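You operate a simulated robot arm through the tools that you are given. There is no shell and no other tool. Be economical: measure what you need, move in short steps, check, and stop when the job is done.

You run a simulated two-armed robot. Do the job below in one go: nothing can be reset, and whatever is moved stays where it is left.

Task
Clamp the bracket on the brown fixture plate and set it on the green mat.
Fine: turn the yellow knob to open first; one hand holds the plate while the other turns the knob.

It is judged by the outcome, as a careful person would: the job done as asked, and still so three seconds after it is handed in. It fails if anything else is knocked over, pushed out of place, dropped, spilled or broken.

Robot
Two 7-joint arms with two-finger parallel grippers on one trunk, on a base that drives. Base frame: it is fixed to the floor where the robot stands at the start and does not move with it; the origin is under the middle of the robot, x ahead of it, y to its left, z up. Lengths are in m, angles in degrees, forces in N, time in s.
The left shoulder is at the start at [0.07, 0.163, 1.22], the right one opposite. With the tool pointing down near the work surface each hand reaches from about 0.38 to 0.88 m from the robot's upright axis, wherever it stands, measured 20 degrees to its own side. Places, roughly: green mat [0.6, 0.4, 0.9]; red clamp lever [1.1, 0.7, 0.9]; top of the brown fixture plate [0.6, 0.2, 0.9]; yellow fixture knob [0.5, 0.1, 0.9]. Payload 3.43 kg a hand.
Tool frame (each hand has its own): the origin (TCP) lies between the finger pads and is the grasp point; the fingertips stand 0.034 m ahead of it; z points along the fingers, y is the line along which they close. The gripper opens to 0.128 m. The fingers are 0.024 m wide and 0.012 m thick; the gripper's body (0.048 by 0.13 m) begins 0.096 m behind the TCP.
Orientation is that of the tool frame in the base frame, as a unit quaternion [w, x, y, z]. With the fingers straight down and closing along the base's y, the tool's x points along the base's -x, its y along +y and its z along -z.

Tools
- The arms move only by the tool apply_moves. It takes "left_increments", "right_increments" or both (then of equal length, played together; a hand with none holds still); each is a list of rows, each a list of 7 numbers: the shift along the base's x, y, z in m, then the turn, a rotation vector about the base's x, y, z in degrees, then the closure in counts, from 0 (fully open) to 255 (shut). In form: [[tx, ty, tz, wx, wy, wz, claw], ...]. A call has 1 to 20 rows; each row shifts and turns the commanded pose from where the row before left it. Rows are played at 5 a second. More than 0.05 m and 8.6 degrees between two rows, or a gripper value outside its range, and nothing of the call is played. Where a pose cannot be reached the arm comes as near as it can. A force on the tool above 40 N (or 10 N above the force at the start of the call, whichever is more), or a blocked arm, ends the call early, and 0.2 s more pass. Each finger travels about 0.153 m/s and halts on what it meets, pressing with about 35 N; the grip force reading is that of the motor and also rises with nothing between the fingers. The clock runs only during rows and for 0.2 s after the last one: add rows that do not move to give the fingers time. It gives the time, the measured TCP pose, the force on the tool (base axes), the opening and the grip force at its end, in the units of the frame above (readings bear some noise), with the torque about the TCP (base axes, N m) and any sound that the robot's microphone picked up.
- Cameras (640 x 400 px; columns grow to the right, rows downward): "scene" is now at [0.1274, 0.0311, 1.4356]; the picture's right is [0.38, -0.93, 0.00], its down [-0.63, -0.26, -0.74] and it looks along [0.68, 0.28, -0.68] (base axes); focal length 258 px, centre (320, 200). "left" rides on the left gripper at [0.076, 0.011, -0.16] in its tool frame; the picture's right is [-0.15, 0.99, 0.00], its down [-0.88, -0.13, -0.46] and it looks along [-0.45, -0.07, 0.89] (tool axes); focal length 234 px, centre (320, 200). "right" rides on the right gripper at [0.076, -0.011, -0.16] in its tool frame; the picture's right is [0.15, 0.99, 0.00], its down [-0.88, 0.13, -0.46] and it looks along [-0.45, 0.07, 0.89] (tool axes); focal length 234 px, centre (320, 200). There is no depth. A picture from a camera that has moved, and an enlarged one, comes with that camera's place and axes in the base frame and with its lens.
- grab_frame(camera): a new picture of that camera. It takes no simulated time.
- move_column(by): slides the trunk up (or, below 0, down) by that many m; the arms and the scene camera ride with it, the base frame stays. It gives what a move gives, with no picture.
- drive_base(legs): drives the robot by 1 to 6 legs, each [ahead, left, turn to the left] in m, m and degrees, along the robot's own axes; the way and the turn of a leg run together, so that a leg with both is an arc; at most 1.5 m and 180 degrees a leg. The arms and the cameras ride along, it lands a little off, and it stops where it bumps. It gives what a move gives.
- head_to(pan, tilt): turns the head with the scene camera to pan (to the left, within 86 degrees either way) and tilt (down, from -29 to 69), counted from straight ahead of the robot. It gives what a move gives.
- inspect(camera, box): a new picture of the part [left, top, right, bottom] of that camera's present view, enlarged. It takes no simulated time.
- sign_off(): hands the job in; it is judged then, once.

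Work in short steps. Places have to be worked out from the pictures, the camera data and where the tool is seen: move nearer, look again, correct. Check each grasp and each placing, and mend what went wrong. You have 120 turns and 88 pictures in all, those below and enlarged ones among them. Open the grippers and draw the arms clear of the work before you hand the job in, unless the task says otherwise; then end with one line.

The tools are called after "Call:" as name(argument=value, ...) on one line, values as JSON. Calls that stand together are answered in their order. apply_moves: Moves the arms, as the interface text tells. Its arguments: {"type":"object","properties":{"left_increments":{"type":"array"},"right_increments":{"type":"array"}},"required":[]} The other tools are called the same way: move_column (by) slides the trunk up or down; drive_base (legs) drives the base; head_to (pan, tilt) turns the head that bears the scene camera; grab_frame (camera) takes a picture; inspect (camera, box) takes an enlarged picture of a part of a camera's view; sign_off () hands the job in.

At the start:

```text
time: 0.0
left_tcp_pos: [0.4698, 0.4799, 1.206]
left_tool_rot: [-0.001, 0.0, 1.0, 0.0]
left_force: [-0.2, -0.3, 0.5]
left_moment: [-0.02, -0.01, -0.02]
left_gripper_width: 0.1279
left_finger_force: 0.0
right_tcp_pos: [0.5124, -0.098, 1.2187]
right_tool_rot: [0.001, 0.001, 1.0, 0.001]
right_force: [0.2, 0.4, -0.3]
right_moment: [0.04, 0.0, -0.01]
right_gripper_width: 0.1279
right_finger_force: 0.1
trunk travel left (down, up): [-0.7, 0.24]
robot x, y, heading: [-0.001, 0.0007, -0.0]
head pan, tilt: [22.3, 42.7]
```

scene: 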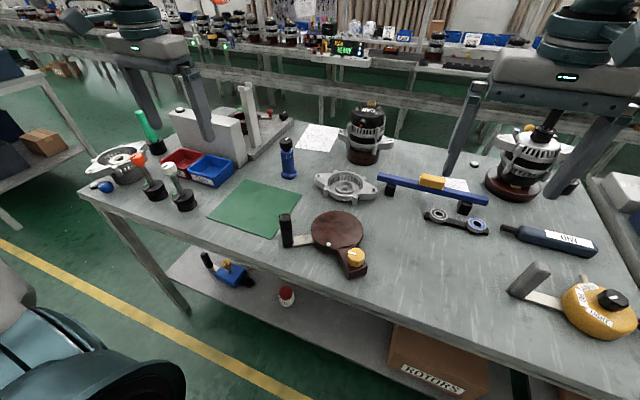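
right: 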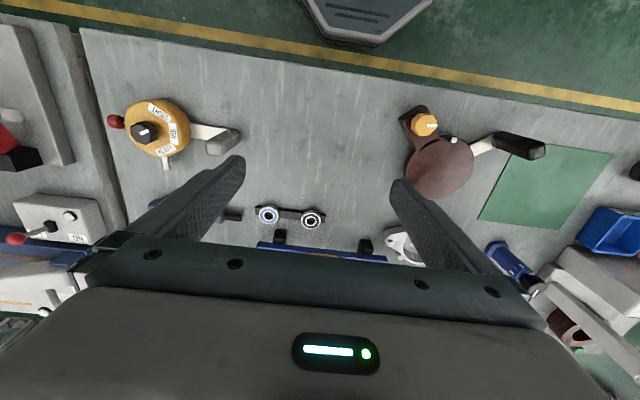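
left: 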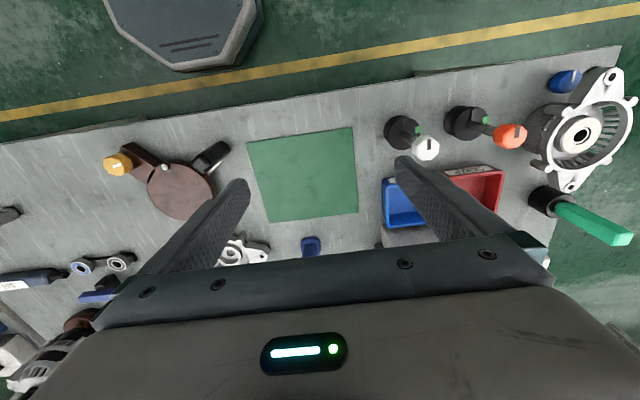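

I'll look closer at the fixture plate and the surroundings before moving anything.

Call:
inspect(camera="scene", box=[260, 150, 420, 290])

Call:
inspect(camera="scene", box=[80, 70, 320, 220])

Call:
inspect(camera="scene", box=[360, 120, 640, 350])

Call:
inspect(camera="right", box=[360, 80, 640, 270])

```text
2.86 times, centred on (340, 220) of scene
camera zoom: at [0.1274, 0.0311, 1.4356], right [0.38, -0.93, 0.0], down [-0.63, -0.26, -0.74], along [0.68, 0.28, -0.68], focal length 737 px, centre (263, 143)
```

zoom: 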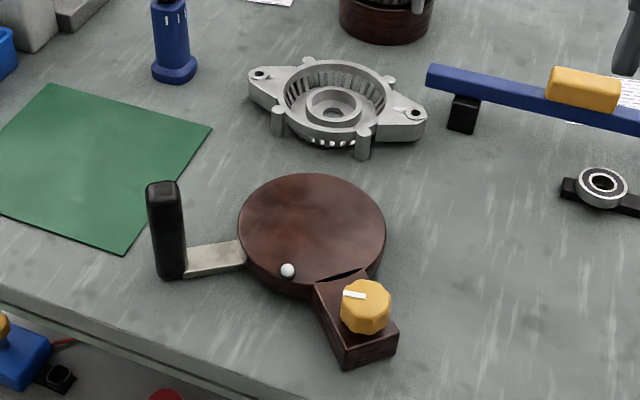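

```text
2.67 times, centred on (200, 145) of scene
camera zoom: at [0.1274, 0.0311, 1.4356], right [0.38, -0.93, 0.0], down [-0.63, -0.26, -0.74], along [0.68, 0.28, -0.68], focal length 688 px, centre (640, 347)
```

zoom: 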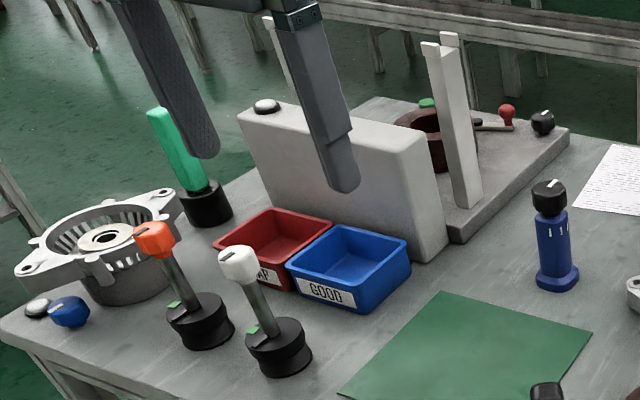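

```text
1.74 times, centred on (500, 235) of scene
camera zoom: at [0.1274, 0.0311, 1.4356], right [0.38, -0.93, 0.0], down [-0.63, -0.26, -0.74], along [0.68, 0.28, -0.68], focal length 448 px, centre (7, 139)
```

zoom: 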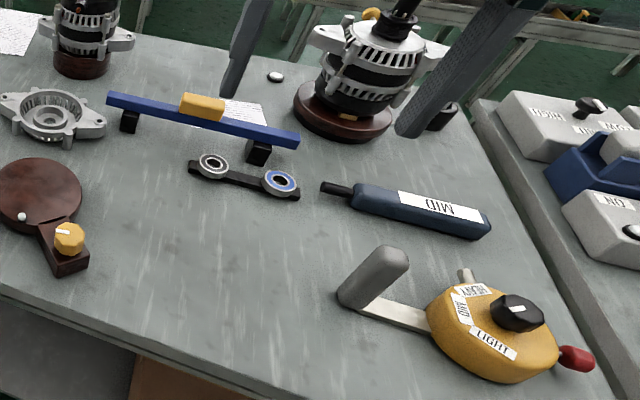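

```text
2.11 times, centred on (500, 175) of right
camera zoom: at [0.4358, -0.1101, 1.3791], right [-0.15, 0.99, 0.0], down [0.88, 0.13, 0.46], along [0.45, 0.07, -0.89], focal length 493 px, centre (-59, 253)
```

zoom: 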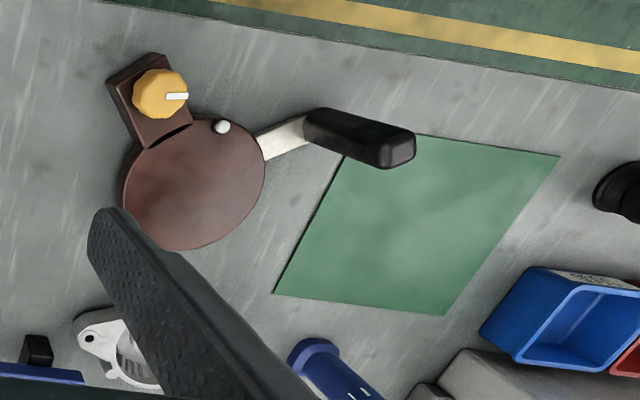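

The brown plate (about [0.55, 0.16]) has an upright black handle and a side block with the yellow knob. A small silver two-eared bracket lies at about [0.74, 0.20]. I'll bring the right hand's camera nearer to see the mechanism, and look at the back station with the head.

Call:
apply_moves(right_increments=[[-0.03, 0.04, -0.04, 0, 0, 0, 0], [-0.03, 0.04, -0.04, 0, 0, 0, 0], [-0.02, 0.04, -0.03, 0, 0, 0, 0], [0, 0.03, 0, 0, 0, 0, 0], [0, 0, 0, 0, 0, 0, 0]])

Call:
grab_frame(camera="right")

Call:
inspect(camera="scene", box=[220, 80, 310, 140])

```text
refused: row 1 steps farther than a row can; nothing moved
```

```text
80 pictures are left
camera right: at [0.4358, -0.1101, 1.3791], right [-0.15, 0.99, 0.0], down [0.88, 0.13, 0.46], along [0.45, 0.07, -0.89], focal length 234 px, centre (320, 200)
```

right: 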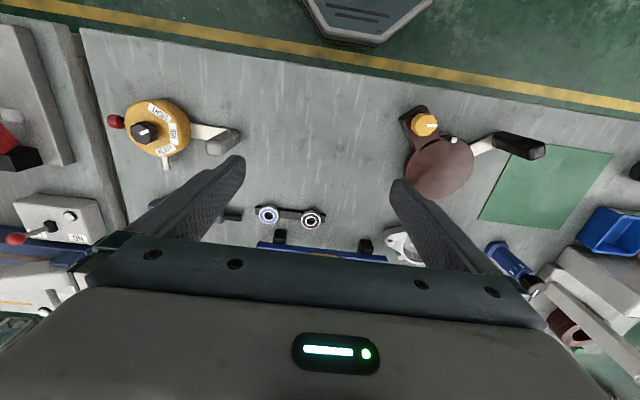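

```text
6.67 times, centred on (265, 110) of scene
camera zoom: at [0.1274, 0.0311, 1.4356], right [0.38, -0.93, 0.0], down [-0.63, -0.26, -0.74], along [0.68, 0.28, -0.68], focal length 1719 px, centre (687, 800)
```

zoom: 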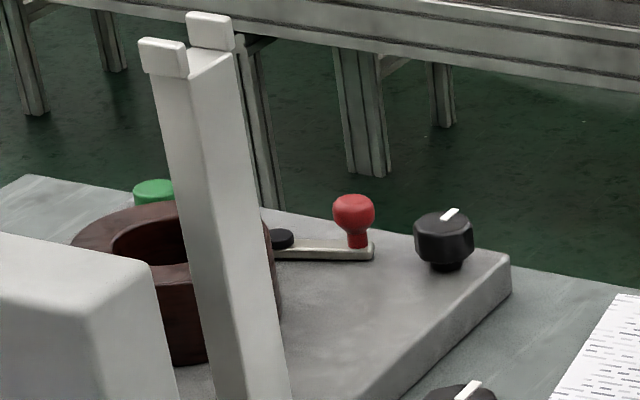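

The limit is on total step length, so I'll redo it with smaller rows.

Call:
apply_moves(right_increments=[[-0.02, 0.035, -0.02, 0, 0, 0, 0], [-0.02, 0.035, -0.02, 0, 0, 0, 0], [-0.02, 0.035, -0.02, 0, 0, 0, 0], [-0.02, 0.035, -0.02, 0, 0, 0, 0], [-0.02, 0.0, -0.03, 0, 0, 0, 0], [0, 0, 0, 0, 0, 0, 0]])

Call:
grab_frame(camera="right")

```text
time: 1.4
left_tcp_pos: [0.4695, 0.4801, 1.2064]
left_tool_rot: [0.001, -0.001, 1.0, 0.0]
left_force: [1.4, -0.2, -0.4]
left_moment: [0.0, -0.02, -0.01]
left_gripper_width: 0.1279
left_finger_force: 0.0
right_tcp_pos: [0.4115, 0.0407, 1.1068]
right_tool_rot: [-0.001, 0.0, 1.0, 0.001]
right_force: [-0.3, 0.0, 0.7]
right_moment: [-0.02, 0.0, 0.0]
right_gripper_width: 0.1281
right_finger_force: 0.0
trunk travel left (down, up): [-0.7, 0.24]
robot x, y, heading: [0.0001, 0.0021, -0.1]
head pan, tilt: [22.3, 42.7]
```

```text
78 pictures are left
camera right: at [0.3354, 0.0297, 1.2669], right [-0.15, 0.99, 0.0], down [0.88, 0.13, 0.46], along [0.45, 0.07, -0.89], focal length 234 px, centre (320, 200)
```

right: 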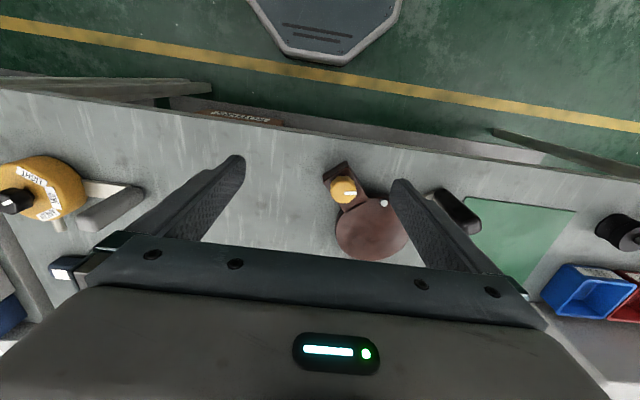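

The plate is between the fingers in view; I'll zoom on it.

Call:
inspect(camera="right", box=[300, 150, 500, 275])

Call:
inspect(camera="scene", box=[310, 160, 400, 216])

```text
3.20 times, centred on (400, 212) of right
camera zoom: at [0.3354, 0.0297, 1.2669], right [-0.15, 0.99, 0.0], down [0.88, 0.13, 0.46], along [0.45, 0.07, -0.89], focal length 749 px, centre (64, 160)
```

zoom: 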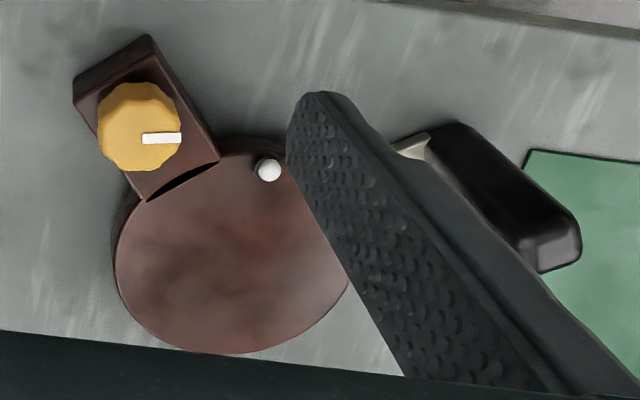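

```text
7.11 times, centred on (355, 188) of scene
camera zoom: at [0.1271, 0.0311, 1.4357], right [0.38, -0.93, 0.0], down [-0.63, -0.26, -0.74], along [0.68, 0.28, -0.68], focal length 1834 px, centre (71, 285)
```

zoom: 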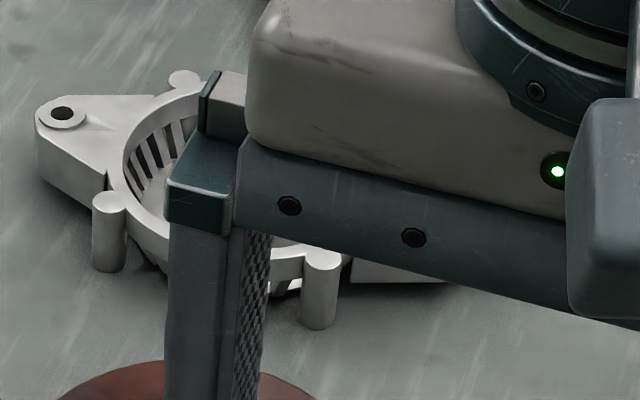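

There's a white pin on the plate near the slit, and the yellow knob's pointer faces the +y side. I'll move the right hand away and bring the left hand's camera over the handle and knob.

Call:
apply_moves(right_increments=[[0, -0.045, 0.01, 0, 0, 0, 0], [0, -0.045, 0.01, 0, 0, 0, 0], [0, -0.045, 0, 0, 0, 0, 0], [0, -0.045, 0, 0, 0, 0, 0], [0, 0, 0, 0, 0, 0, 0], [0, 0, 0, 0, 0, 0, 0]], left_increments=[[-0.01, -0.045, -0.01, 0, 0, 0, 0], [-0.01, -0.045, -0.01, 0, 0, 0, 0], [-0.01, -0.045, -0.01, 0, 0, 0, 0], [-0.01, -0.045, -0.01, 0, 0, 0, 0], [-0.02, 0, -0.02, 0, 0, 0, 0], [0, 0, 0, 0, 0, 0, 0]])

Call:
grab_frame(camera="left")

Call:
inspect(camera="scene", box=[270, 190, 390, 290])

```text
time: 2.8
left_tcp_pos: [0.4094, 0.2992, 1.1452]
left_tool_rot: [0.0, -0.001, 1.0, 0.0]
left_force: [0.6, -0.7, -0.1]
left_moment: [0.02, 0.0, 0.0]
left_gripper_width: 0.128
left_finger_force: 0.1
right_tcp_pos: [0.4128, -0.1409, 1.1285]
right_tool_rot: [0.0, 0.0, 1.0, 0.0]
right_force: [-0.3, -0.1, 0.7]
right_moment: [0.01, 0.02, -0.01]
right_gripper_width: 0.128
right_finger_force: 0.1
trunk travel left (down, up): [-0.7, 0.24]
robot x, y, heading: [-0.0005, 0.0016, -0.4]
head pan, tilt: [22.3, 42.7]
```

```text
75 pictures are left
camera left: at [0.3335, 0.3114, 1.3058], right [0.14, 0.99, 0.0], down [0.88, -0.13, 0.46], along [0.45, -0.07, -0.89], focal length 234 px, centre (320, 200)
```

left: 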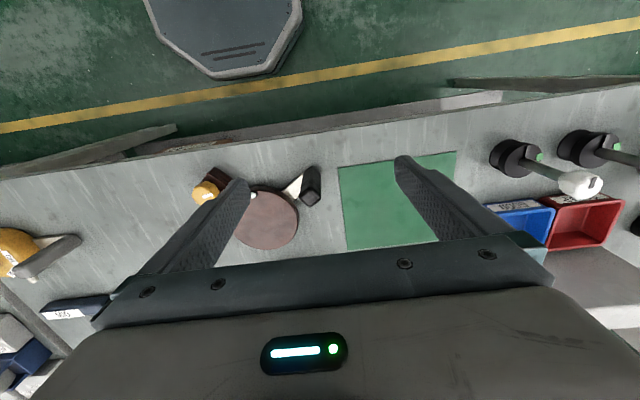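

```text
4.00 times, centred on (330, 240) of scene
camera zoom: at [0.1278, 0.0314, 1.4356], right [0.38, -0.92, 0.0], down [-0.63, -0.26, -0.73], along [0.68, 0.28, -0.68], focal length 1031 px, centre (280, 40)
```

zoom: 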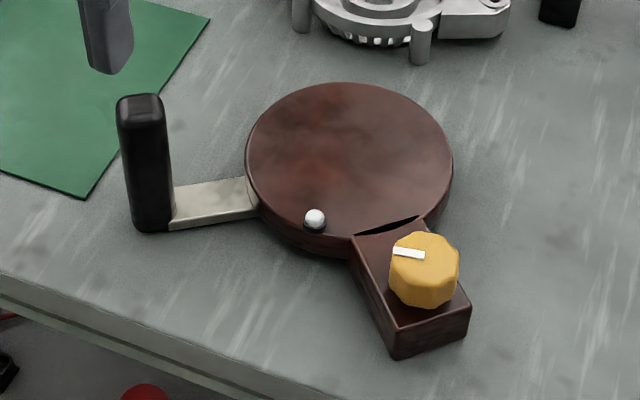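

The upright post handle is at about [0.483, 0.270], top z≈1.0; the plate centre at about [0.554, 0.157]; the knob at about [0.472, 0.086]. The bracket needs a closer look (legs, underside), so I send the right hand's camera near it, high above everything.

Call:
apply_moves(right_increments=[[0.04, 0.03, 0, 0, 0, 0, 0], [0.04, 0.03, 0, 0, 0, 0, 0], [0.04, 0.03, 0, 0, 0, 0, 0], [0.035, 0.03, 0, 0, 0, 0, 0], [0.035, 0.03, 0, 0, 0, 0, 0], [0.0, 0.03, -0.02, 0, 0, 0, 0], [0, 0, 0, 0, 0, 0, 0]], left_increments=[[0, 0.045, 0, 0, 0, 0, 0], [0, 0.045, 0, 0, 0, 0, 0], [0, 0, 0, 0, 0, 0, 0], [0, 0, 0, 0, 0, 0, 0], [0, 0, 0, 0, 0, 0, 0], [0, 0, 0, 0, 0, 0, 0], [0, 0, 0, 0, 0, 0, 0]])

Call:
grab_frame(camera="right")

```text
time: 4.4
left_tcp_pos: [0.4076, 0.3884, 1.1451]
left_tool_rot: [0.0, 0.0, 1.0, -0.001]
left_force: [-0.5, 0.4, 0.6]
left_moment: [0.01, 0.03, -0.02]
left_gripper_width: 0.128
left_finger_force: 0.1
right_tcp_pos: [0.5997, 0.04, 1.1092]
right_tool_rot: [0.0, 0.001, 1.0, -0.001]
right_force: [-0.5, 0.0, -0.2]
right_moment: [0.02, 0.0, -0.02]
right_gripper_width: 0.1282
right_finger_force: 0.1
trunk travel left (down, up): [-0.7, 0.24]
robot x, y, heading: [-0.0002, 0.001, -0.0]
head pan, tilt: [22.3, 42.7]
```

```text
73 pictures are left
camera right: at [0.5227, 0.0277, 1.2693], right [-0.15, 0.99, 0.0], down [0.88, 0.13, 0.46], along [0.45, 0.07, -0.89], focal length 234 px, centre (320, 200)
```

right: 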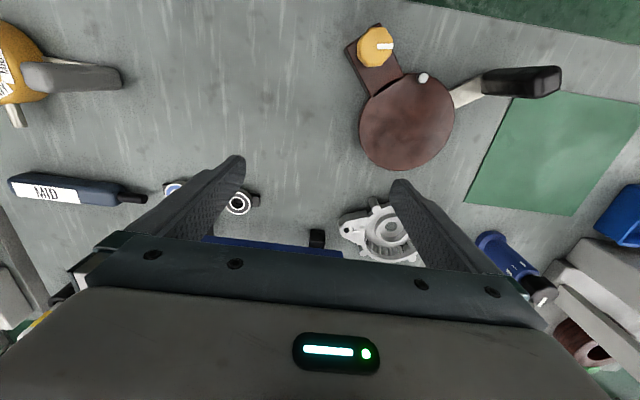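

Bracket is partly hidden by a finger; I'll shift left and slightly back to see it between the fingers.

Call:
apply_moves(right_increments=[[0.01, 0.045, -0.01, 0, 0, 0, 0], [0.01, 0.045, -0.01, 0, 0, 0, 0], [0.02, 0.03, -0.01, 0, 0, 0, 0], [0, 0, 0, 0, 0, 0, 0]])

Call:
inspect(camera="right", box=[230, 90, 430, 250])

```text
time: 5.4
left_tcp_pos: [0.4082, 0.3879, 1.144]
left_tool_rot: [0.0, -0.002, 1.0, 0.0]
left_force: [-0.3, 0.0, -0.5]
left_moment: [0.01, 0.04, 0.0]
left_gripper_width: 0.1278
left_finger_force: 0.0
right_tcp_pos: [0.6395, 0.1629, 1.0804]
right_tool_rot: [0.0, 0.0, 1.0, 0.0]
right_force: [0.8, 0.0, -0.3]
right_moment: [0.03, 0.04, -0.01]
right_gripper_width: 0.1281
right_finger_force: 0.1
trunk travel left (down, up): [-0.7, 0.24]
robot x, y, heading: [-0.0009, 0.0016, -0.0]
head pan, tilt: [22.3, 42.7]
```

```text
2.50 times, centred on (330, 170) of right
camera zoom: at [0.5632, 0.1502, 1.2416], right [-0.15, 0.99, 0.0], down [0.88, 0.13, 0.46], along [0.45, 0.07, -0.89], focal length 585 px, centre (295, 275)
```

zoom: 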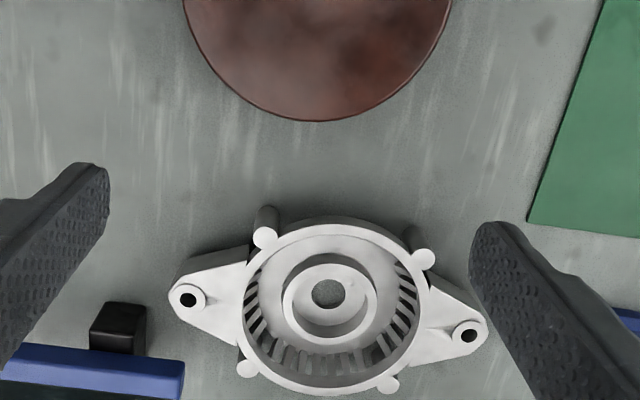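

The bracket is a cup with four bosses and two ears, centred near [0.746, 0.202], ear axis along y; its central boss can be straddled with the fingers. First: the left hand goes over the post handle (turned 32° so it closes along the bar), and the right backs off to the knob side.

Call:
apply_moves(right_increments=[[-0.045, -0.02, 0, 0, 0, 0, 0], [-0.045, -0.02, 0, 0, 0, 0, 0], [-0.045, -0.02, 0, 0, 0, 0, 0], [-0.03, -0.035, 0, 0, 0, 0, 0], [0, -0.04, 0, 0, 0, 0, 0], [0, 0, 0, 0, 0, 0, 0], [0, 0, 0, 0, 0, 0, 0]], left_increments=[[0, 0, 0, 0, 0, 8, 130], [0.01, -0.01, 0, 0, 0, 8, 130], [0.02, -0.03, 0, 0, 0, 8, 130], [0.02, -0.04, -0.01, 0, 0, 8, 130], [0.025, -0.038, -0.02, 0, 0, 0, 130], [0, 0, -0.03, 0, 0, 0, 130], [0, 0, 0, 0, 0, 0, 130]])

Call:
grab_frame(camera="left")

Call:
grab_frame(camera="scene")

```text
time: 7.0
left_tcp_pos: [0.4839, 0.274, 1.0856]
left_tool_rot: [0.001, -0.277, 0.961, 0.0]
left_force: [0.3, 0.3, 0.1]
left_moment: [0.05, -0.01, 0.01]
left_gripper_width: 0.0628
left_finger_force: 0.0
right_tcp_pos: [0.4748, 0.0246, 1.0777]
right_tool_rot: [0.0, 0.0, 1.0, 0.0]
right_force: [-0.2, -0.7, 0.5]
right_moment: [0.0, -0.01, 0.01]
right_gripper_width: 0.1279
right_finger_force: 0.1
trunk travel left (down, up): [-0.7, 0.24]
robot x, y, heading: [-0.0025, 0.0014, 0.1]
head pan, tilt: [22.3, 42.7]
```

```text
71 pictures are left
camera left: at [0.4129, 0.2435, 1.2459], right [-0.4, 0.92, 0.0], down [0.81, 0.36, 0.46], along [0.42, 0.18, -0.89], focal length 234 px, centre (320, 200)
```

left: 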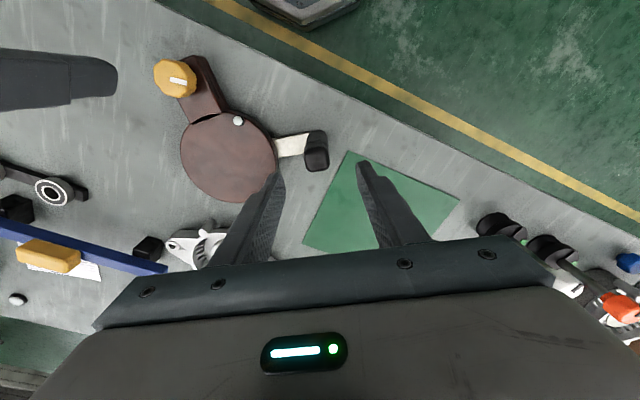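

```text
70 pictures are left
camera scene: at [0.1265, 0.0304, 1.4357], right [0.38, -0.93, 0.0], down [-0.63, -0.26, -0.74], along [0.68, 0.28, -0.68], focal length 258 px, centre (320, 200)
```

scene: 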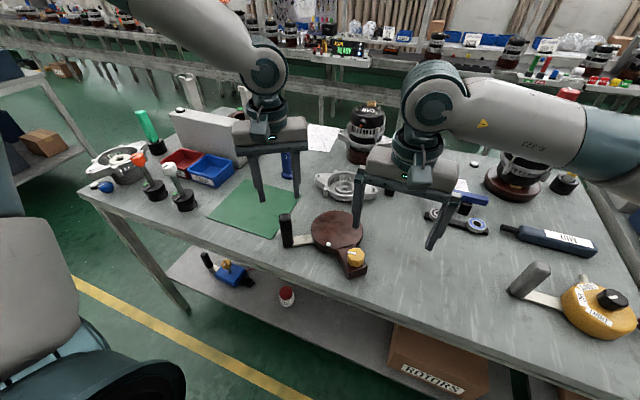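

Zooming in on the post handle to centre the grip on it.

Call:
inspect(camera="left", box=[260, 110, 370, 180])

Call:
inspect(camera="scene", box=[270, 195, 390, 285])

```text
5.71 times, centred on (315, 145) of left
camera zoom: at [0.4129, 0.2435, 1.2459], right [-0.4, 0.92, 0.0], down [0.81, 0.36, 0.46], along [0.42, 0.18, -0.89], focal length 1338 px, centre (349, 514)
```

zoom: 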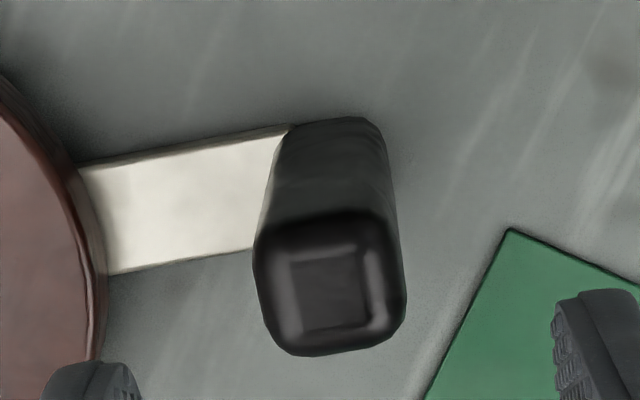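

```text
4.44 times, centred on (330, 240) of scene
camera zoom: at [0.1265, 0.0304, 1.4357], right [0.38, -0.93, 0.0], down [-0.63, -0.26, -0.74], along [0.68, 0.28, -0.68], focal length 1146 px, centre (276, 22)
```

zoom: 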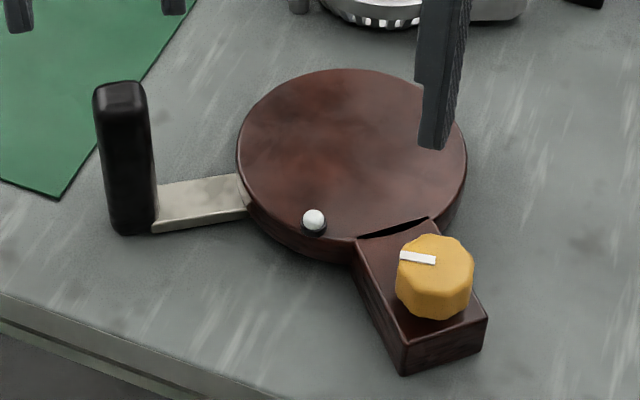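

The gripper is aligned with the bar; post centre ≈ [0.488, 0.271]. I descend and close on the post.

Call:
apply_moves(left_increments=[[0.004, -0.003, -0.04, 0, 0, 0, 130], [0, 0, -0.04, 0, 0, 0, 130], [0, 0, -0.04, 0, 0, 0, 130], [0, 0, -0.01, 0, 0, 0, 130], [0, 0, 0, 0, 0, 0, 130], [0, 0, 0, 0, 0, 0, 255], [0, 0, 0, 0, 0, 0, 255], [0, 0, 0, 0, 0, 0, 255]])

Call:
inspect(camera="scene", box=[240, 170, 400, 290])

Call:
grab_frame(camera="right")

```text
time: 8.8
left_tcp_pos: [0.489, 0.2702, 0.9574]
left_tool_rot: [0.0, -0.276, 0.961, 0.0]
left_force: [0.5, 1.6, 2.3]
left_moment: [0.04, -0.07, 0.32]
left_gripper_width: 0.0301
left_finger_force: 34.3
right_tcp_pos: [0.4759, 0.0278, 1.0779]
right_tool_rot: [0.0, 0.001, 1.0, 0.0]
right_force: [0.0, -0.9, 0.8]
right_moment: [0.01, 0.01, -0.01]
right_gripper_width: 0.128
right_finger_force: 0.0
trunk travel left (down, up): [-0.7, 0.24]
robot x, y, heading: [0.0007, 0.0007, 0.2]
head pan, tilt: [22.3, 42.7]
```

```text
3.33 times, centred on (320, 230) of scene
camera zoom: at [0.1274, 0.0312, 1.4356], right [0.38, -0.93, 0.0], down [-0.63, -0.26, -0.74], along [0.68, 0.28, -0.68], focal length 860 px, centre (320, 100)
```

zoom: 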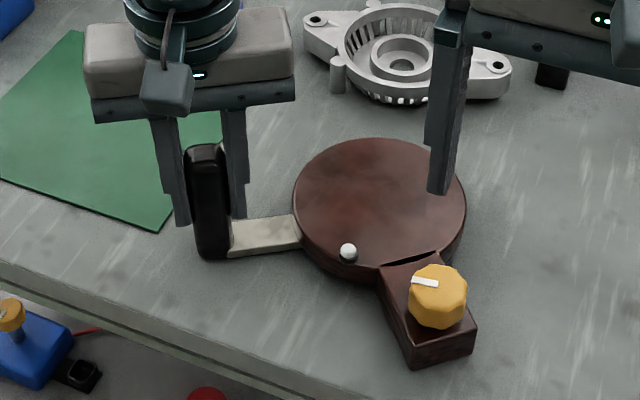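

```text
66 pictures are left
camera right: at [0.4002, 0.0156, 1.238], right [-0.15, 0.99, 0.0], down [0.88, 0.13, 0.46], along [0.45, 0.07, -0.89], focal length 234 px, centre (320, 200)
```

right: 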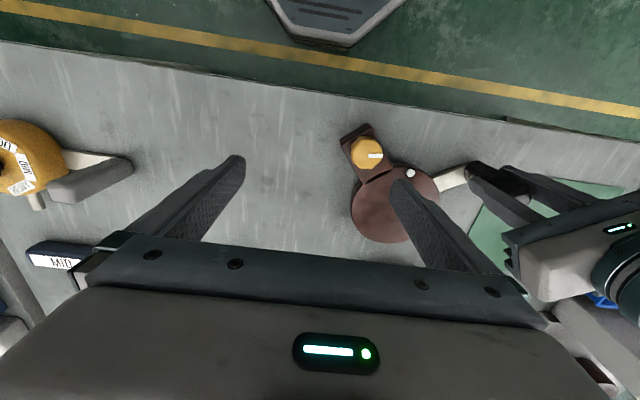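

Grip on the post is firm (0.030 m). The knob top triangulates to [0.476, 0.088, 0.94]; I bring the right hand above it, half-open, and check.

Call:
apply_moves(right_increments=[[0, 0.03, 0, 0, 0, 0, 110], [0, 0.03, -0.02, 0, 0, 0, 110], [0, 0, -0.04, 0, 0, 0, 110], [0, 0, -0.01, 0, 0, 0, 110], [0, 0, 0, 0, 0, 0, 110]])

Call:
inspect(camera="right", box=[240, 100, 400, 200])

Call:
inspect(camera="scene", box=[300, 200, 400, 290])

```text
time: 10.0
left_tcp_pos: [0.4857, 0.2687, 0.9584]
left_tool_rot: [0.0, -0.276, 0.961, 0.0]
left_force: [-0.1, -0.1, 1.7]
left_moment: [0.11, -0.31, 0.03]
left_gripper_width: 0.0298
left_finger_force: 35.1
right_tcp_pos: [0.4766, 0.0862, 1.0068]
right_tool_rot: [0.0, 0.0, 1.0, 0.001]
right_force: [0.4, 0.2, 1.0]
right_moment: [-0.02, 0.03, 0.0]
right_gripper_width: 0.0728
right_finger_force: 0.1
trunk travel left (down, up): [-0.7, 0.24]
robot x, y, heading: [-0.0017, -0.0009, 0.3]
head pan, tilt: [22.3, 42.7]
```

```text
4.00 times, centred on (320, 150) of right
camera zoom: at [0.4004, 0.0747, 1.1676], right [-0.15, 0.99, 0.0], down [0.88, 0.13, 0.46], along [0.45, 0.07, -0.89], focal length 937 px, centre (320, 400)
```

zoom: 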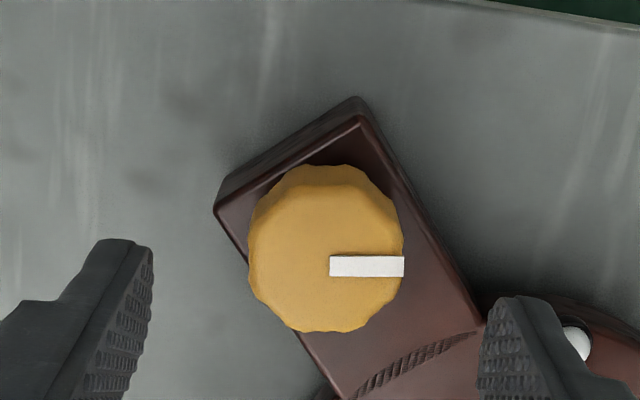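

```text
4.44 times, centred on (350, 245) of scene
camera zoom: at [0.1272, 0.0309, 1.4356], right [0.38, -0.93, 0.0], down [-0.63, -0.26, -0.74], along [0.68, 0.28, -0.68], focal length 1146 px, centre (187, 0)
```

zoom: 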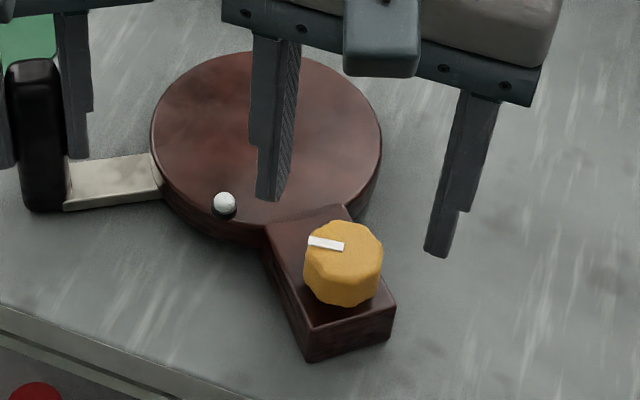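

Knob centre ≈ [0.4735, 0.0877], fingers straddle it well. I descend so the tips sit around its sides and close.

Call:
apply_moves(right_increments=[[-0.003, 0.001, -0.03, 0, 0, 0, 110], [0, 0, -0.02, 0, 0, 0, 110], [0, 0, 0, 0, 0, 0, 110], [0, 0, 0, 0, 0, 0, 255], [0, 0, 0, 0, 0, 0, 255], [0, 0, 0, 0, 0, 0, 255]])

Call:
inspect(camera="right", box=[240, 100, 400, 200])

```text
time: 11.4
left_tcp_pos: [0.4875, 0.2696, 0.9581]
left_tool_rot: [0.0, -0.277, 0.961, 0.001]
left_force: [0.0, 7.6, 3.4]
left_moment: [-0.84, 0.17, -0.03]
left_gripper_width: 0.0298
left_finger_force: 35.2
right_tcp_pos: [0.4743, 0.0872, 0.9585]
right_tool_rot: [0.0, 0.001, 1.0, 0.0]
right_force: [-0.7, -8.1, -0.4]
right_moment: [0.19, -0.13, -0.02]
right_gripper_width: 0.0386
right_finger_force: 35.4
trunk travel left (down, up): [-0.7, 0.24]
robot x, y, heading: [-0.0032, 0.0014, 0.0]
head pan, tilt: [22.3, 42.7]
```

```text
4.00 times, centred on (320, 150) of right
camera zoom: at [0.397, 0.0763, 1.1191], right [-0.14, 0.99, 0.0], down [0.88, 0.13, 0.46], along [0.45, 0.07, -0.89], focal length 937 px, centre (320, 400)
```

zoom: 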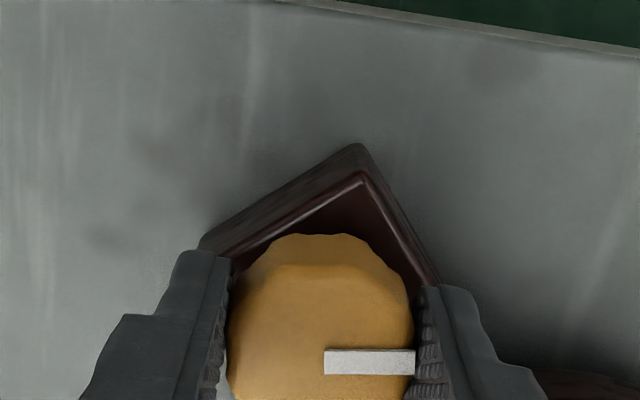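

Knob gripped (0.0386 m). I try a small counter-clockwise turn (usual opening way) and watch the torque.

Call:
apply_moves(right_increments=[[0, -0.001, 0, 0, 0, 4, 255], [0, 0, 0, 0, 0, 4, 255], [0, 0, 0, 0, 0, 4, 255], [0, 0, 0, 0, 0, 4, 255], [0, 0, 0, 0, 0, 0, 255]])

Call:
inspect(camera="scene", box=[300, 200, 400, 290])

```text
time: 12.6
left_tcp_pos: [0.4873, 0.2706, 0.9592]
left_tool_rot: [0.001, -0.276, 0.961, 0.0]
left_force: [0.7, -4.0, 3.7]
left_moment: [0.41, 0.2, 0.32]
left_gripper_width: 0.03
left_finger_force: 34.9
right_tcp_pos: [0.4739, 0.0873, 0.9586]
right_tool_rot: [0.0, -0.139, 0.99, 0.001]
right_force: [-1.7, 5.0, -0.3]
right_moment: [-0.33, 0.09, -0.01]
right_gripper_width: 0.0384
right_finger_force: 35.6
trunk travel left (down, up): [-0.7, 0.24]
robot x, y, heading: [0.0036, 0.0014, 0.1]
head pan, tilt: [22.3, 42.7]
```

```text
4.44 times, centred on (350, 245) of scene
camera zoom: at [0.1275, 0.0313, 1.4356], right [0.38, -0.93, 0.0], down [-0.63, -0.26, -0.74], along [0.68, 0.28, -0.68], focal length 1146 px, centre (187, 0)
```

zoom: 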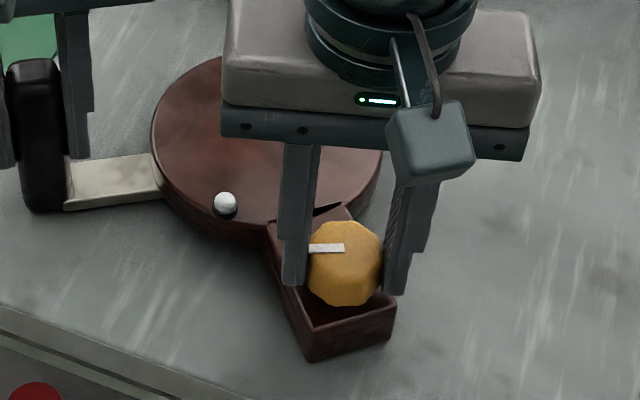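

The knob follows freely with no resistance. I continue counter-clockwise, watching torque and sound.

Call:
apply_moves(right_increments=[[0, 0, 0, 0, 0, 5, 255], [0, 0, 0, 0, 0, 5, 255], [0, 0, 0, 0, 0, 5, 255], [0, 0, 0, 0, 0, 5, 255], [0, 0, 0, 0, 0, 5, 255], [0, 0, 0, 0, 0, 5, 255], [0, 0, 0, 0, 0, 0, 255]])

Call:
inspect(camera="scene", box=[300, 200, 400, 290])

```text
time: 14.2
left_tcp_pos: [0.4869, 0.2704, 0.9581]
left_tool_rot: [0.0, -0.276, 0.961, 0.0]
left_force: [2.9, -2.8, 1.2]
left_moment: [-0.19, -0.23, 0.05]
left_gripper_width: 0.0301
left_finger_force: 34.9
right_tcp_pos: [0.4747, 0.086, 0.959]
right_tool_rot: [0.0, -0.391, 0.921, 0.0]
right_force: [-1.1, 0.7, -0.2]
right_moment: [-0.09, -0.42, 0.01]
right_gripper_width: 0.0384
right_finger_force: 34.1
trunk travel left (down, up): [-0.7, 0.24]
robot x, y, heading: [-0.0028, 0.0011, -0.3]
head pan, tilt: [22.3, 42.7]
```

```text
4.44 times, centred on (350, 245) of scene
camera zoom: at [0.1275, 0.0307, 1.4357], right [0.38, -0.93, 0.0], down [-0.63, -0.26, -0.74], along [0.68, 0.28, -0.68], focal length 1146 px, centre (187, 0)
```

zoom: 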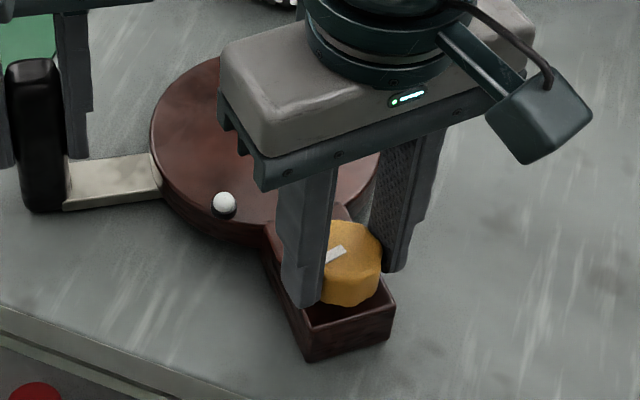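

Turned 46° with no stop yet. I continue to about 90°.

Call:
apply_moves(right_increments=[[0, 0, 0, 0, 0, 5, 255], [0, 0, 0, 0, 0, 5, 255], [0, 0, 0, 0, 0, 5, 255], [0, 0, 0, 0, 0, 5, 255], [0, 0, 0, 0, 0, 5, 255], [0, 0, 0, 0, 0, 5, 255], [0, 0, 0, 0, 0, 5, 255], [0, 0, 0, 0, 0, 5, 255], [0, 0, 0, 0, 0, 0, 255]])

Call:
inspect(camera="scene", box=[300, 200, 400, 290])

```text
time: 16.2
left_tcp_pos: [0.4872, 0.2701, 0.9581]
left_tool_rot: [-0.001, -0.276, 0.961, 0.0]
left_force: [-2.3, 4.2, 2.5]
left_moment: [-0.16, -0.8, 0.03]
left_gripper_width: 0.0302
left_finger_force: 35.2
right_tcp_pos: [0.4732, 0.0876, 0.9608]
right_tool_rot: [0.0, -0.682, 0.731, 0.0]
right_force: [4.0, -3.4, 1.3]
right_moment: [0.22, 0.33, -0.48]
right_gripper_width: 0.039
right_finger_force: 34.1
trunk travel left (down, up): [-0.7, 0.24]
robot x, y, heading: [-0.0012, -0.0028, 0.0]
head pan, tilt: [22.3, 42.7]
```

```text
4.44 times, centred on (350, 245) of scene
camera zoom: at [0.1273, 0.0308, 1.4357], right [0.38, -0.93, 0.0], down [-0.63, -0.26, -0.74], along [0.68, 0.28, -0.68], focal length 1146 px, centre (187, 0)
```

zoom: 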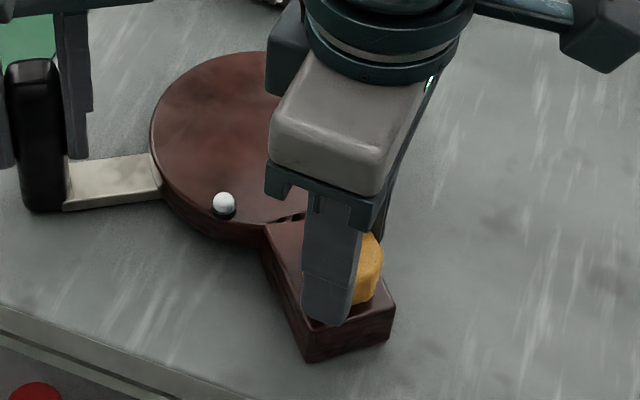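

Torque of -0.48 N·m has appeared: a stop near the end. I release the knob, lift and look at the state.

Call:
apply_moves(right_increments=[[0, 0, 0, 0, 0, -3, 255], [0, 0, 0, 0, 0, 0, 110], [0, 0, 0, 0, 0, 0, 110], [0, 0, 0.04, 0, 0, 0, 110], [0, 0, 0.04, 0, 0, 0, 110], [0, -0.04, 0.02, 0, 0, 0, 110], [0, -0.04, 0, 0, 0, 0, 110], [0, -0.04, 0, 0, 0, 0, 110], [0, 0, 0, 0, 0, 0, 110]])

Call:
inspect(camera="scene", box=[280, 195, 400, 290])

```text
time: 18.2
left_tcp_pos: [0.4871, 0.2704, 0.9582]
left_tool_rot: [0.001, -0.276, 0.961, 0.0]
left_force: [-0.1, -0.3, 0.4]
left_moment: [0.12, -0.3, -0.09]
left_gripper_width: 0.0299
left_finger_force: 34.8
right_tcp_pos: [0.4716, -0.0325, 1.0593]
right_tool_rot: [-0.001, -0.663, 0.749, 0.0]
right_force: [0.3, -0.9, -0.5]
right_moment: [-0.04, -0.02, -0.02]
right_gripper_width: 0.0728
right_finger_force: 0.0
trunk travel left (down, up): [-0.7, 0.24]
robot x, y, heading: [0.0017, -0.001, 0.0]
head pan, tilt: [22.3, 42.7]
```

```text
4.21 times, centred on (340, 242) of scene
camera zoom: at [0.1274, 0.0316, 1.4356], right [0.38, -0.93, 0.0], down [-0.63, -0.26, -0.74], along [0.68, 0.28, -0.68], focal length 1086 px, centre (236, 21)
```

zoom: 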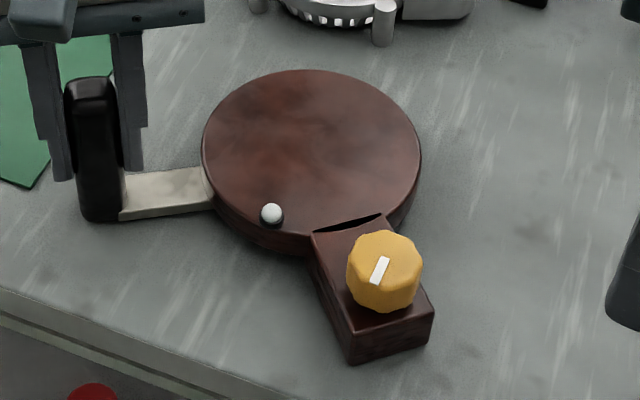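

The pointer has swung ~82° to face -x; I take that as open. Now a closer, unobstructed look at the bracket's underside profile and the plate pin before picking it.

Call:
inspect(camera="scene", box=[310, 160, 385, 207])

Call:
inspect(camera="scene", box=[316, 226, 364, 256])

```text
8.51 times, centred on (348, 184) of scene
camera zoom: at [0.1274, 0.0316, 1.4356], right [0.38, -0.93, 0.0], down [-0.63, -0.26, -0.74], along [0.68, 0.28, -0.68], focal length 2194 px, centre (86, 340)
```

zoom: 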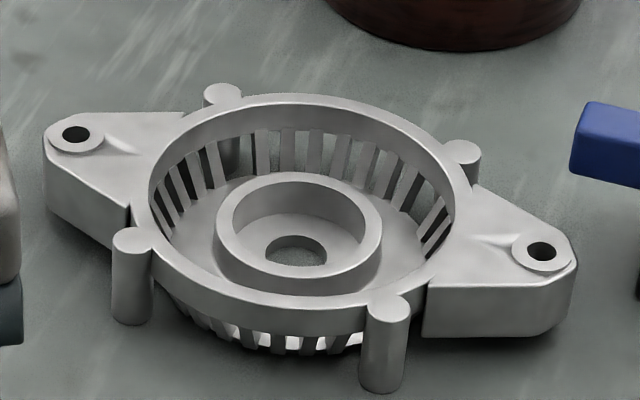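

```text
13.33 times, centred on (340, 241) of scene
camera zoom: at [0.1274, 0.0316, 1.4356], right [0.38, -0.93, 0.0], down [-0.63, -0.26, -0.74], along [0.68, 0.28, -0.68], focal length 3438 px, centre (53, -347)
```

zoom: 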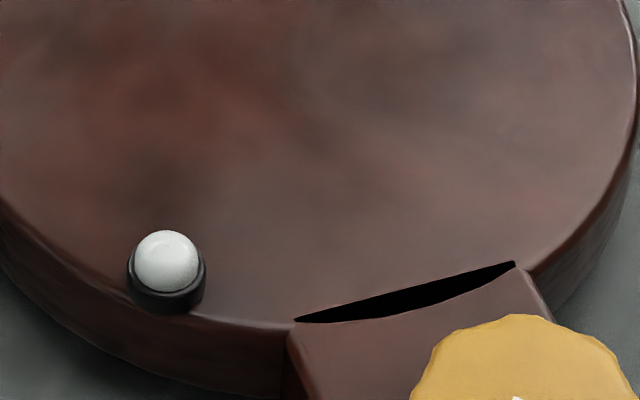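

The white ball is an indicator lamp on the plate rim. The bracket (boss Ø≈0.064, cup inner Ø≈0.105–0.115) stands on four posts. I release the handle with the left hand, rise, and go over the bracket.

Call:
apply_moves(left_increments=[[0, 0, 0, 0, 0, 0, 130], [0, 0, 0, 0, 0, 0, 130], [0, 0, 0.04, 0, 0, 0, 130], [0, 0, 0.045, 0, 0, 0, 130], [0, 0, 0.045, 0, 0, 0, 130], [0.045, -0.01, 0, 0, 0, -4, 130], [0.045, -0.01, 0, 0, 0, -4, 130], [0.045, -0.01, 0, 0, 0, -6, 130], [0.045, -0.01, 0, 0, 0, -6, 120], [0.045, -0.015, 0, 0, 0, -6, 120], [0.02, -0.013, 0, 0, 0, -6, 120], [0, 0, 0, 0, 0, 0, 120]])

Call:
grab_frame(camera="left")

Call:
grab_frame(camera="scene")

```text
time: 20.8
left_tcp_pos: [0.6837, 0.2394, 1.0943]
left_tool_rot: [0.001, 0.0, 1.0, -0.001]
left_force: [0.5, 0.4, 0.6]
left_moment: [-0.01, 0.01, -0.03]
left_gripper_width: 0.0679
left_finger_force: 0.1
left hand out of reach, approached as far as the arm can: row 10, 11
right_tcp_pos: [0.4715, -0.0331, 1.0586]
right_tool_rot: [0.0, -0.663, 0.749, 0.0]
right_force: [0.7, -0.9, 0.2]
right_moment: [0.01, -0.01, -0.01]
right_gripper_width: 0.0726
right_finger_force: 0.1
trunk travel left (down, up): [-0.7, 0.24]
robot x, y, heading: [-0.0027, -0.0011, -0.1]
head pan, tilt: [22.3, 42.7]
```

```text
56 pictures are left
camera left: at [0.6071, 0.2513, 1.2552], right [0.15, 0.99, 0.0], down [0.88, -0.13, 0.46], along [0.45, -0.07, -0.89], focal length 234 px, centre (320, 200)
```

left: 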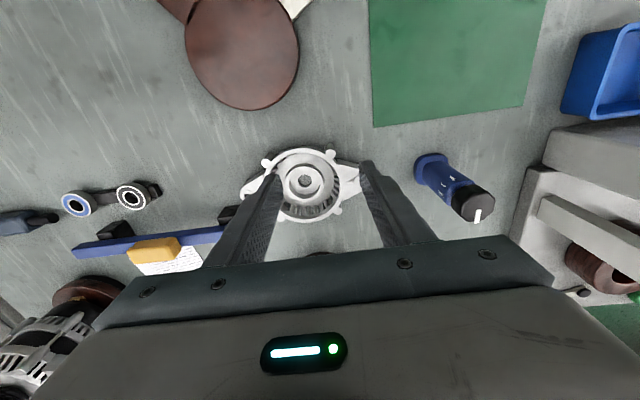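

```text
55 pictures are left
camera scene: at [0.1284, 0.0312, 1.4355], right [0.38, -0.93, 0.0], down [-0.63, -0.26, -0.73], along [0.68, 0.28, -0.68], focal length 258 px, centre (320, 200)
```

scene: 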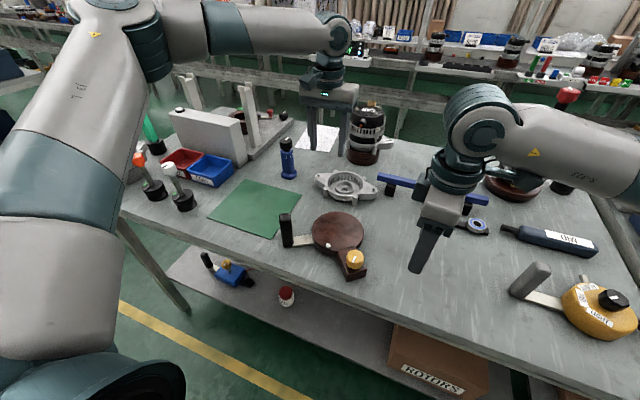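

The left hand stopped short at x=0.684. The bracket bore is confirmed at about [0.747, 0.204]. I'll try going forward while lowering, still above the bracket.

Call:
apply_moves(left_increments=[[0.02, -0.01, -0.03, 0, 0, 0, 120], [0.02, -0.01, -0.03, 0, 0, 0, 120], [0.023, -0.015, -0.02, 0, 0, 0, 120], [0, 0, 0, 0, 0, 0, 120]])

Call:
grab_frame(camera="left")

```text
time: 21.8
left_tcp_pos: [0.6819, 0.2551, 1.0333]
left_tool_rot: [0.001, -0.001, 1.0, 0.0]
left_force: [-0.6, 0.2, 0.0]
left_moment: [-0.01, 0.02, 0.01]
left_gripper_width: 0.0678
left_finger_force: 0.0
left hand out of reach, approached as far as the arm can: row 1, 2, 3
right_tcp_pos: [0.4717, -0.0336, 1.0584]
right_tool_rot: [-0.001, -0.662, 0.75, 0.0]
right_force: [0.0, 0.4, 0.2]
right_moment: [0.0, -0.02, 0.0]
right_gripper_width: 0.0726
right_finger_force: 0.1
trunk travel left (down, up): [-0.7, 0.24]
robot x, y, heading: [-0.0025, 0.0005, -0.1]
head pan, tilt: [22.3, 42.7]
```

```text
54 pictures are left
camera left: at [0.6055, 0.2664, 1.1937], right [0.15, 0.99, 0.0], down [0.88, -0.13, 0.46], along [0.45, -0.07, -0.89], focal length 234 px, centre (320, 200)
```

left: 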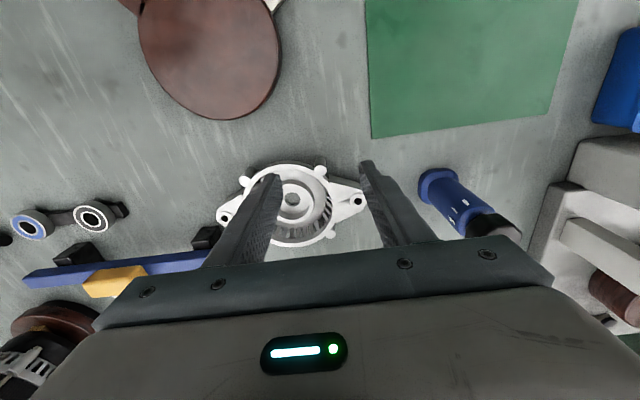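

Still stuck; likely a joint limit at this wrist angle. I back off a little, turn the wrist back toward 30° and retry.

Call:
apply_moves(left_increments=[[-0.02, 0.0, 0.03, 0, 0, 8, 120], [0, 0, 0.01, 0, 0, 8, 120], [0, 0, 0, 0, 0, 8, 120], [0.03, -0.015, 0, 0, 0, 6, 120], [0.03, -0.015, -0.01, 0, 0, 0, 120], [0, 0, 0, 0, 0, 0, 120]])

```text
time: 23.2
left_tcp_pos: [0.6862, 0.2489, 1.0709]
left_tool_rot: [0.002, -0.26, 0.966, 0.0]
left_force: [0.6, 0.7, 0.4]
left_moment: [0.02, -0.01, 0.0]
left_gripper_width: 0.0676
left_finger_force: 0.0
left hand out of reach, approached as far as the arm can: row 4, 5
right_tcp_pos: [0.4718, -0.033, 1.0582]
right_tool_rot: [0.001, -0.662, 0.75, 0.0]
right_force: [0.4, -0.8, -0.3]
right_moment: [-0.01, -0.03, 0.02]
right_gripper_width: 0.0727
right_finger_force: 0.0
trunk travel left (down, up): [-0.7, 0.24]
robot x, y, heading: [0.0001, -0.0018, 0.1]
head pan, tilt: [22.3, 42.7]
```

Limit unchanged, yet the arm looks bent, so it may be in an awkward posture. I'll take a different route: out to the left, forward, then in.

Call:
apply_moves(left_increments=[[-0.04, 0.02, 0.02, 0, 0, -8, 120], [-0.03, 0.03, 0.01, 0, 0, -8, 120], [0, 0.045, 0, 0, 0, -8, 120], [0, 0.03, 0, 0, 0, -6, 120], [0.045, 0, 0, 0, 0, 0, 120], [0.045, 0, 0, 0, 0, 0, 120], [0.045, 0, 0, 0, 0, 0, 120], [0, 0, 0, 0, 0, 0, 120]])

```text
time: 25.0
left_tcp_pos: [0.748, 0.3738, 1.1023]
left_tool_rot: [0.001, -0.001, 1.0, -0.001]
left_force: [-0.4, 0.6, -0.4]
left_moment: [0.0, -0.01, 0.02]
left_gripper_width: 0.0676
left_finger_force: 0.0
left hand out of reach, approached as far as the arm can: row 7
right_tcp_pos: [0.4702, -0.0322, 1.0593]
right_tool_rot: [0.0, -0.663, 0.749, 0.0]
right_force: [0.3, 0.3, 0.4]
right_moment: [0.02, 0.0, 0.03]
right_gripper_width: 0.0727
right_finger_force: 0.0
trunk travel left (down, up): [-0.7, 0.24]
robot x, y, heading: [-0.0036, 0.0032, 0.1]
head pan, tilt: [22.3, 42.7]
```

Reach shrinks as y gets small for the left hand. I pull the hand back and shift the base 0.12 m to the right so the bracket lies more on the left hand's side.

Call:
apply_moves(left_increments=[[-0.045, 0, 0.01, 0, 0, 0, 120], [-0.045, 0, 0.01, 0, 0, 0, 120], [-0.045, 0, 0, 0, 0, 0, 120], [0, 0, 0, 0, 0, 0, 120]])

Call:
drive_base(legs=[[0, -0.12, 0]])

Call:
grab_frame(camera="scene")

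```text
time: 26.0
left_tcp_pos: [0.6107, 0.3768, 1.1205]
left_tool_rot: [-0.001, -0.001, 1.0, 0.0]
left_force: [0.5, -0.3, 0.1]
left_moment: [-0.02, 0.07, 0.01]
left_gripper_width: 0.0677
left_finger_force: 0.0
right_tcp_pos: [0.4717, -0.0328, 1.0587]
right_tool_rot: [-0.001, -0.661, 0.75, 0.0]
right_force: [0.4, -0.2, -1.0]
right_moment: [0.0, 0.02, -0.01]
right_gripper_width: 0.0729
right_finger_force: 0.0
trunk travel left (down, up): [-0.7, 0.24]
robot x, y, heading: [0.002, -0.0004, -0.1]
head pan, tilt: [22.3, 42.7]
```

```text
time: 27.2
left_tcp_pos: [0.6098, 0.2586, 1.1206]
left_tool_rot: [0.0, -0.001, 1.0, -0.001]
left_force: [-1.1, -0.1, -0.5]
left_moment: [0.02, -0.01, -0.01]
left_gripper_width: 0.0679
left_finger_force: 0.0
right_tcp_pos: [0.4717, -0.1515, 1.0581]
right_tool_rot: [0.001, -0.663, 0.749, 0.0]
right_force: [0.3, 0.6, 0.5]
right_moment: [-0.04, 0.03, 0.01]
right_gripper_width: 0.0729
right_finger_force: 0.0
trunk travel left (down, up): [-0.7, 0.24]
robot x, y, heading: [0.0028, -0.1183, -0.0]
head pan, tilt: [22.3, 42.7]
```

```text
53 pictures are left
camera scene: at [0.1276, -0.0871, 1.4356], right [0.38, -0.92, 0.0], down [-0.63, -0.26, -0.73], along [0.68, 0.28, -0.68], focal length 258 px, centre (320, 200)
```

scene: 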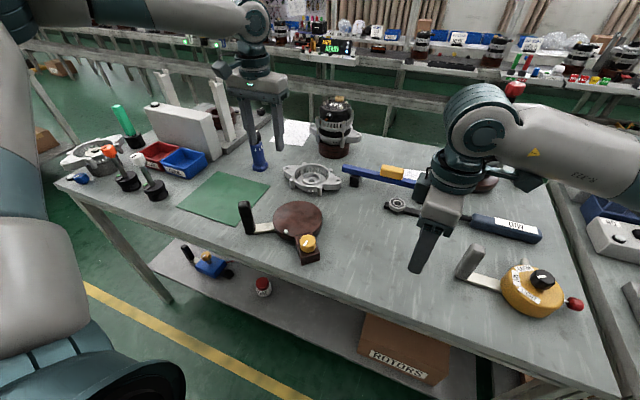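

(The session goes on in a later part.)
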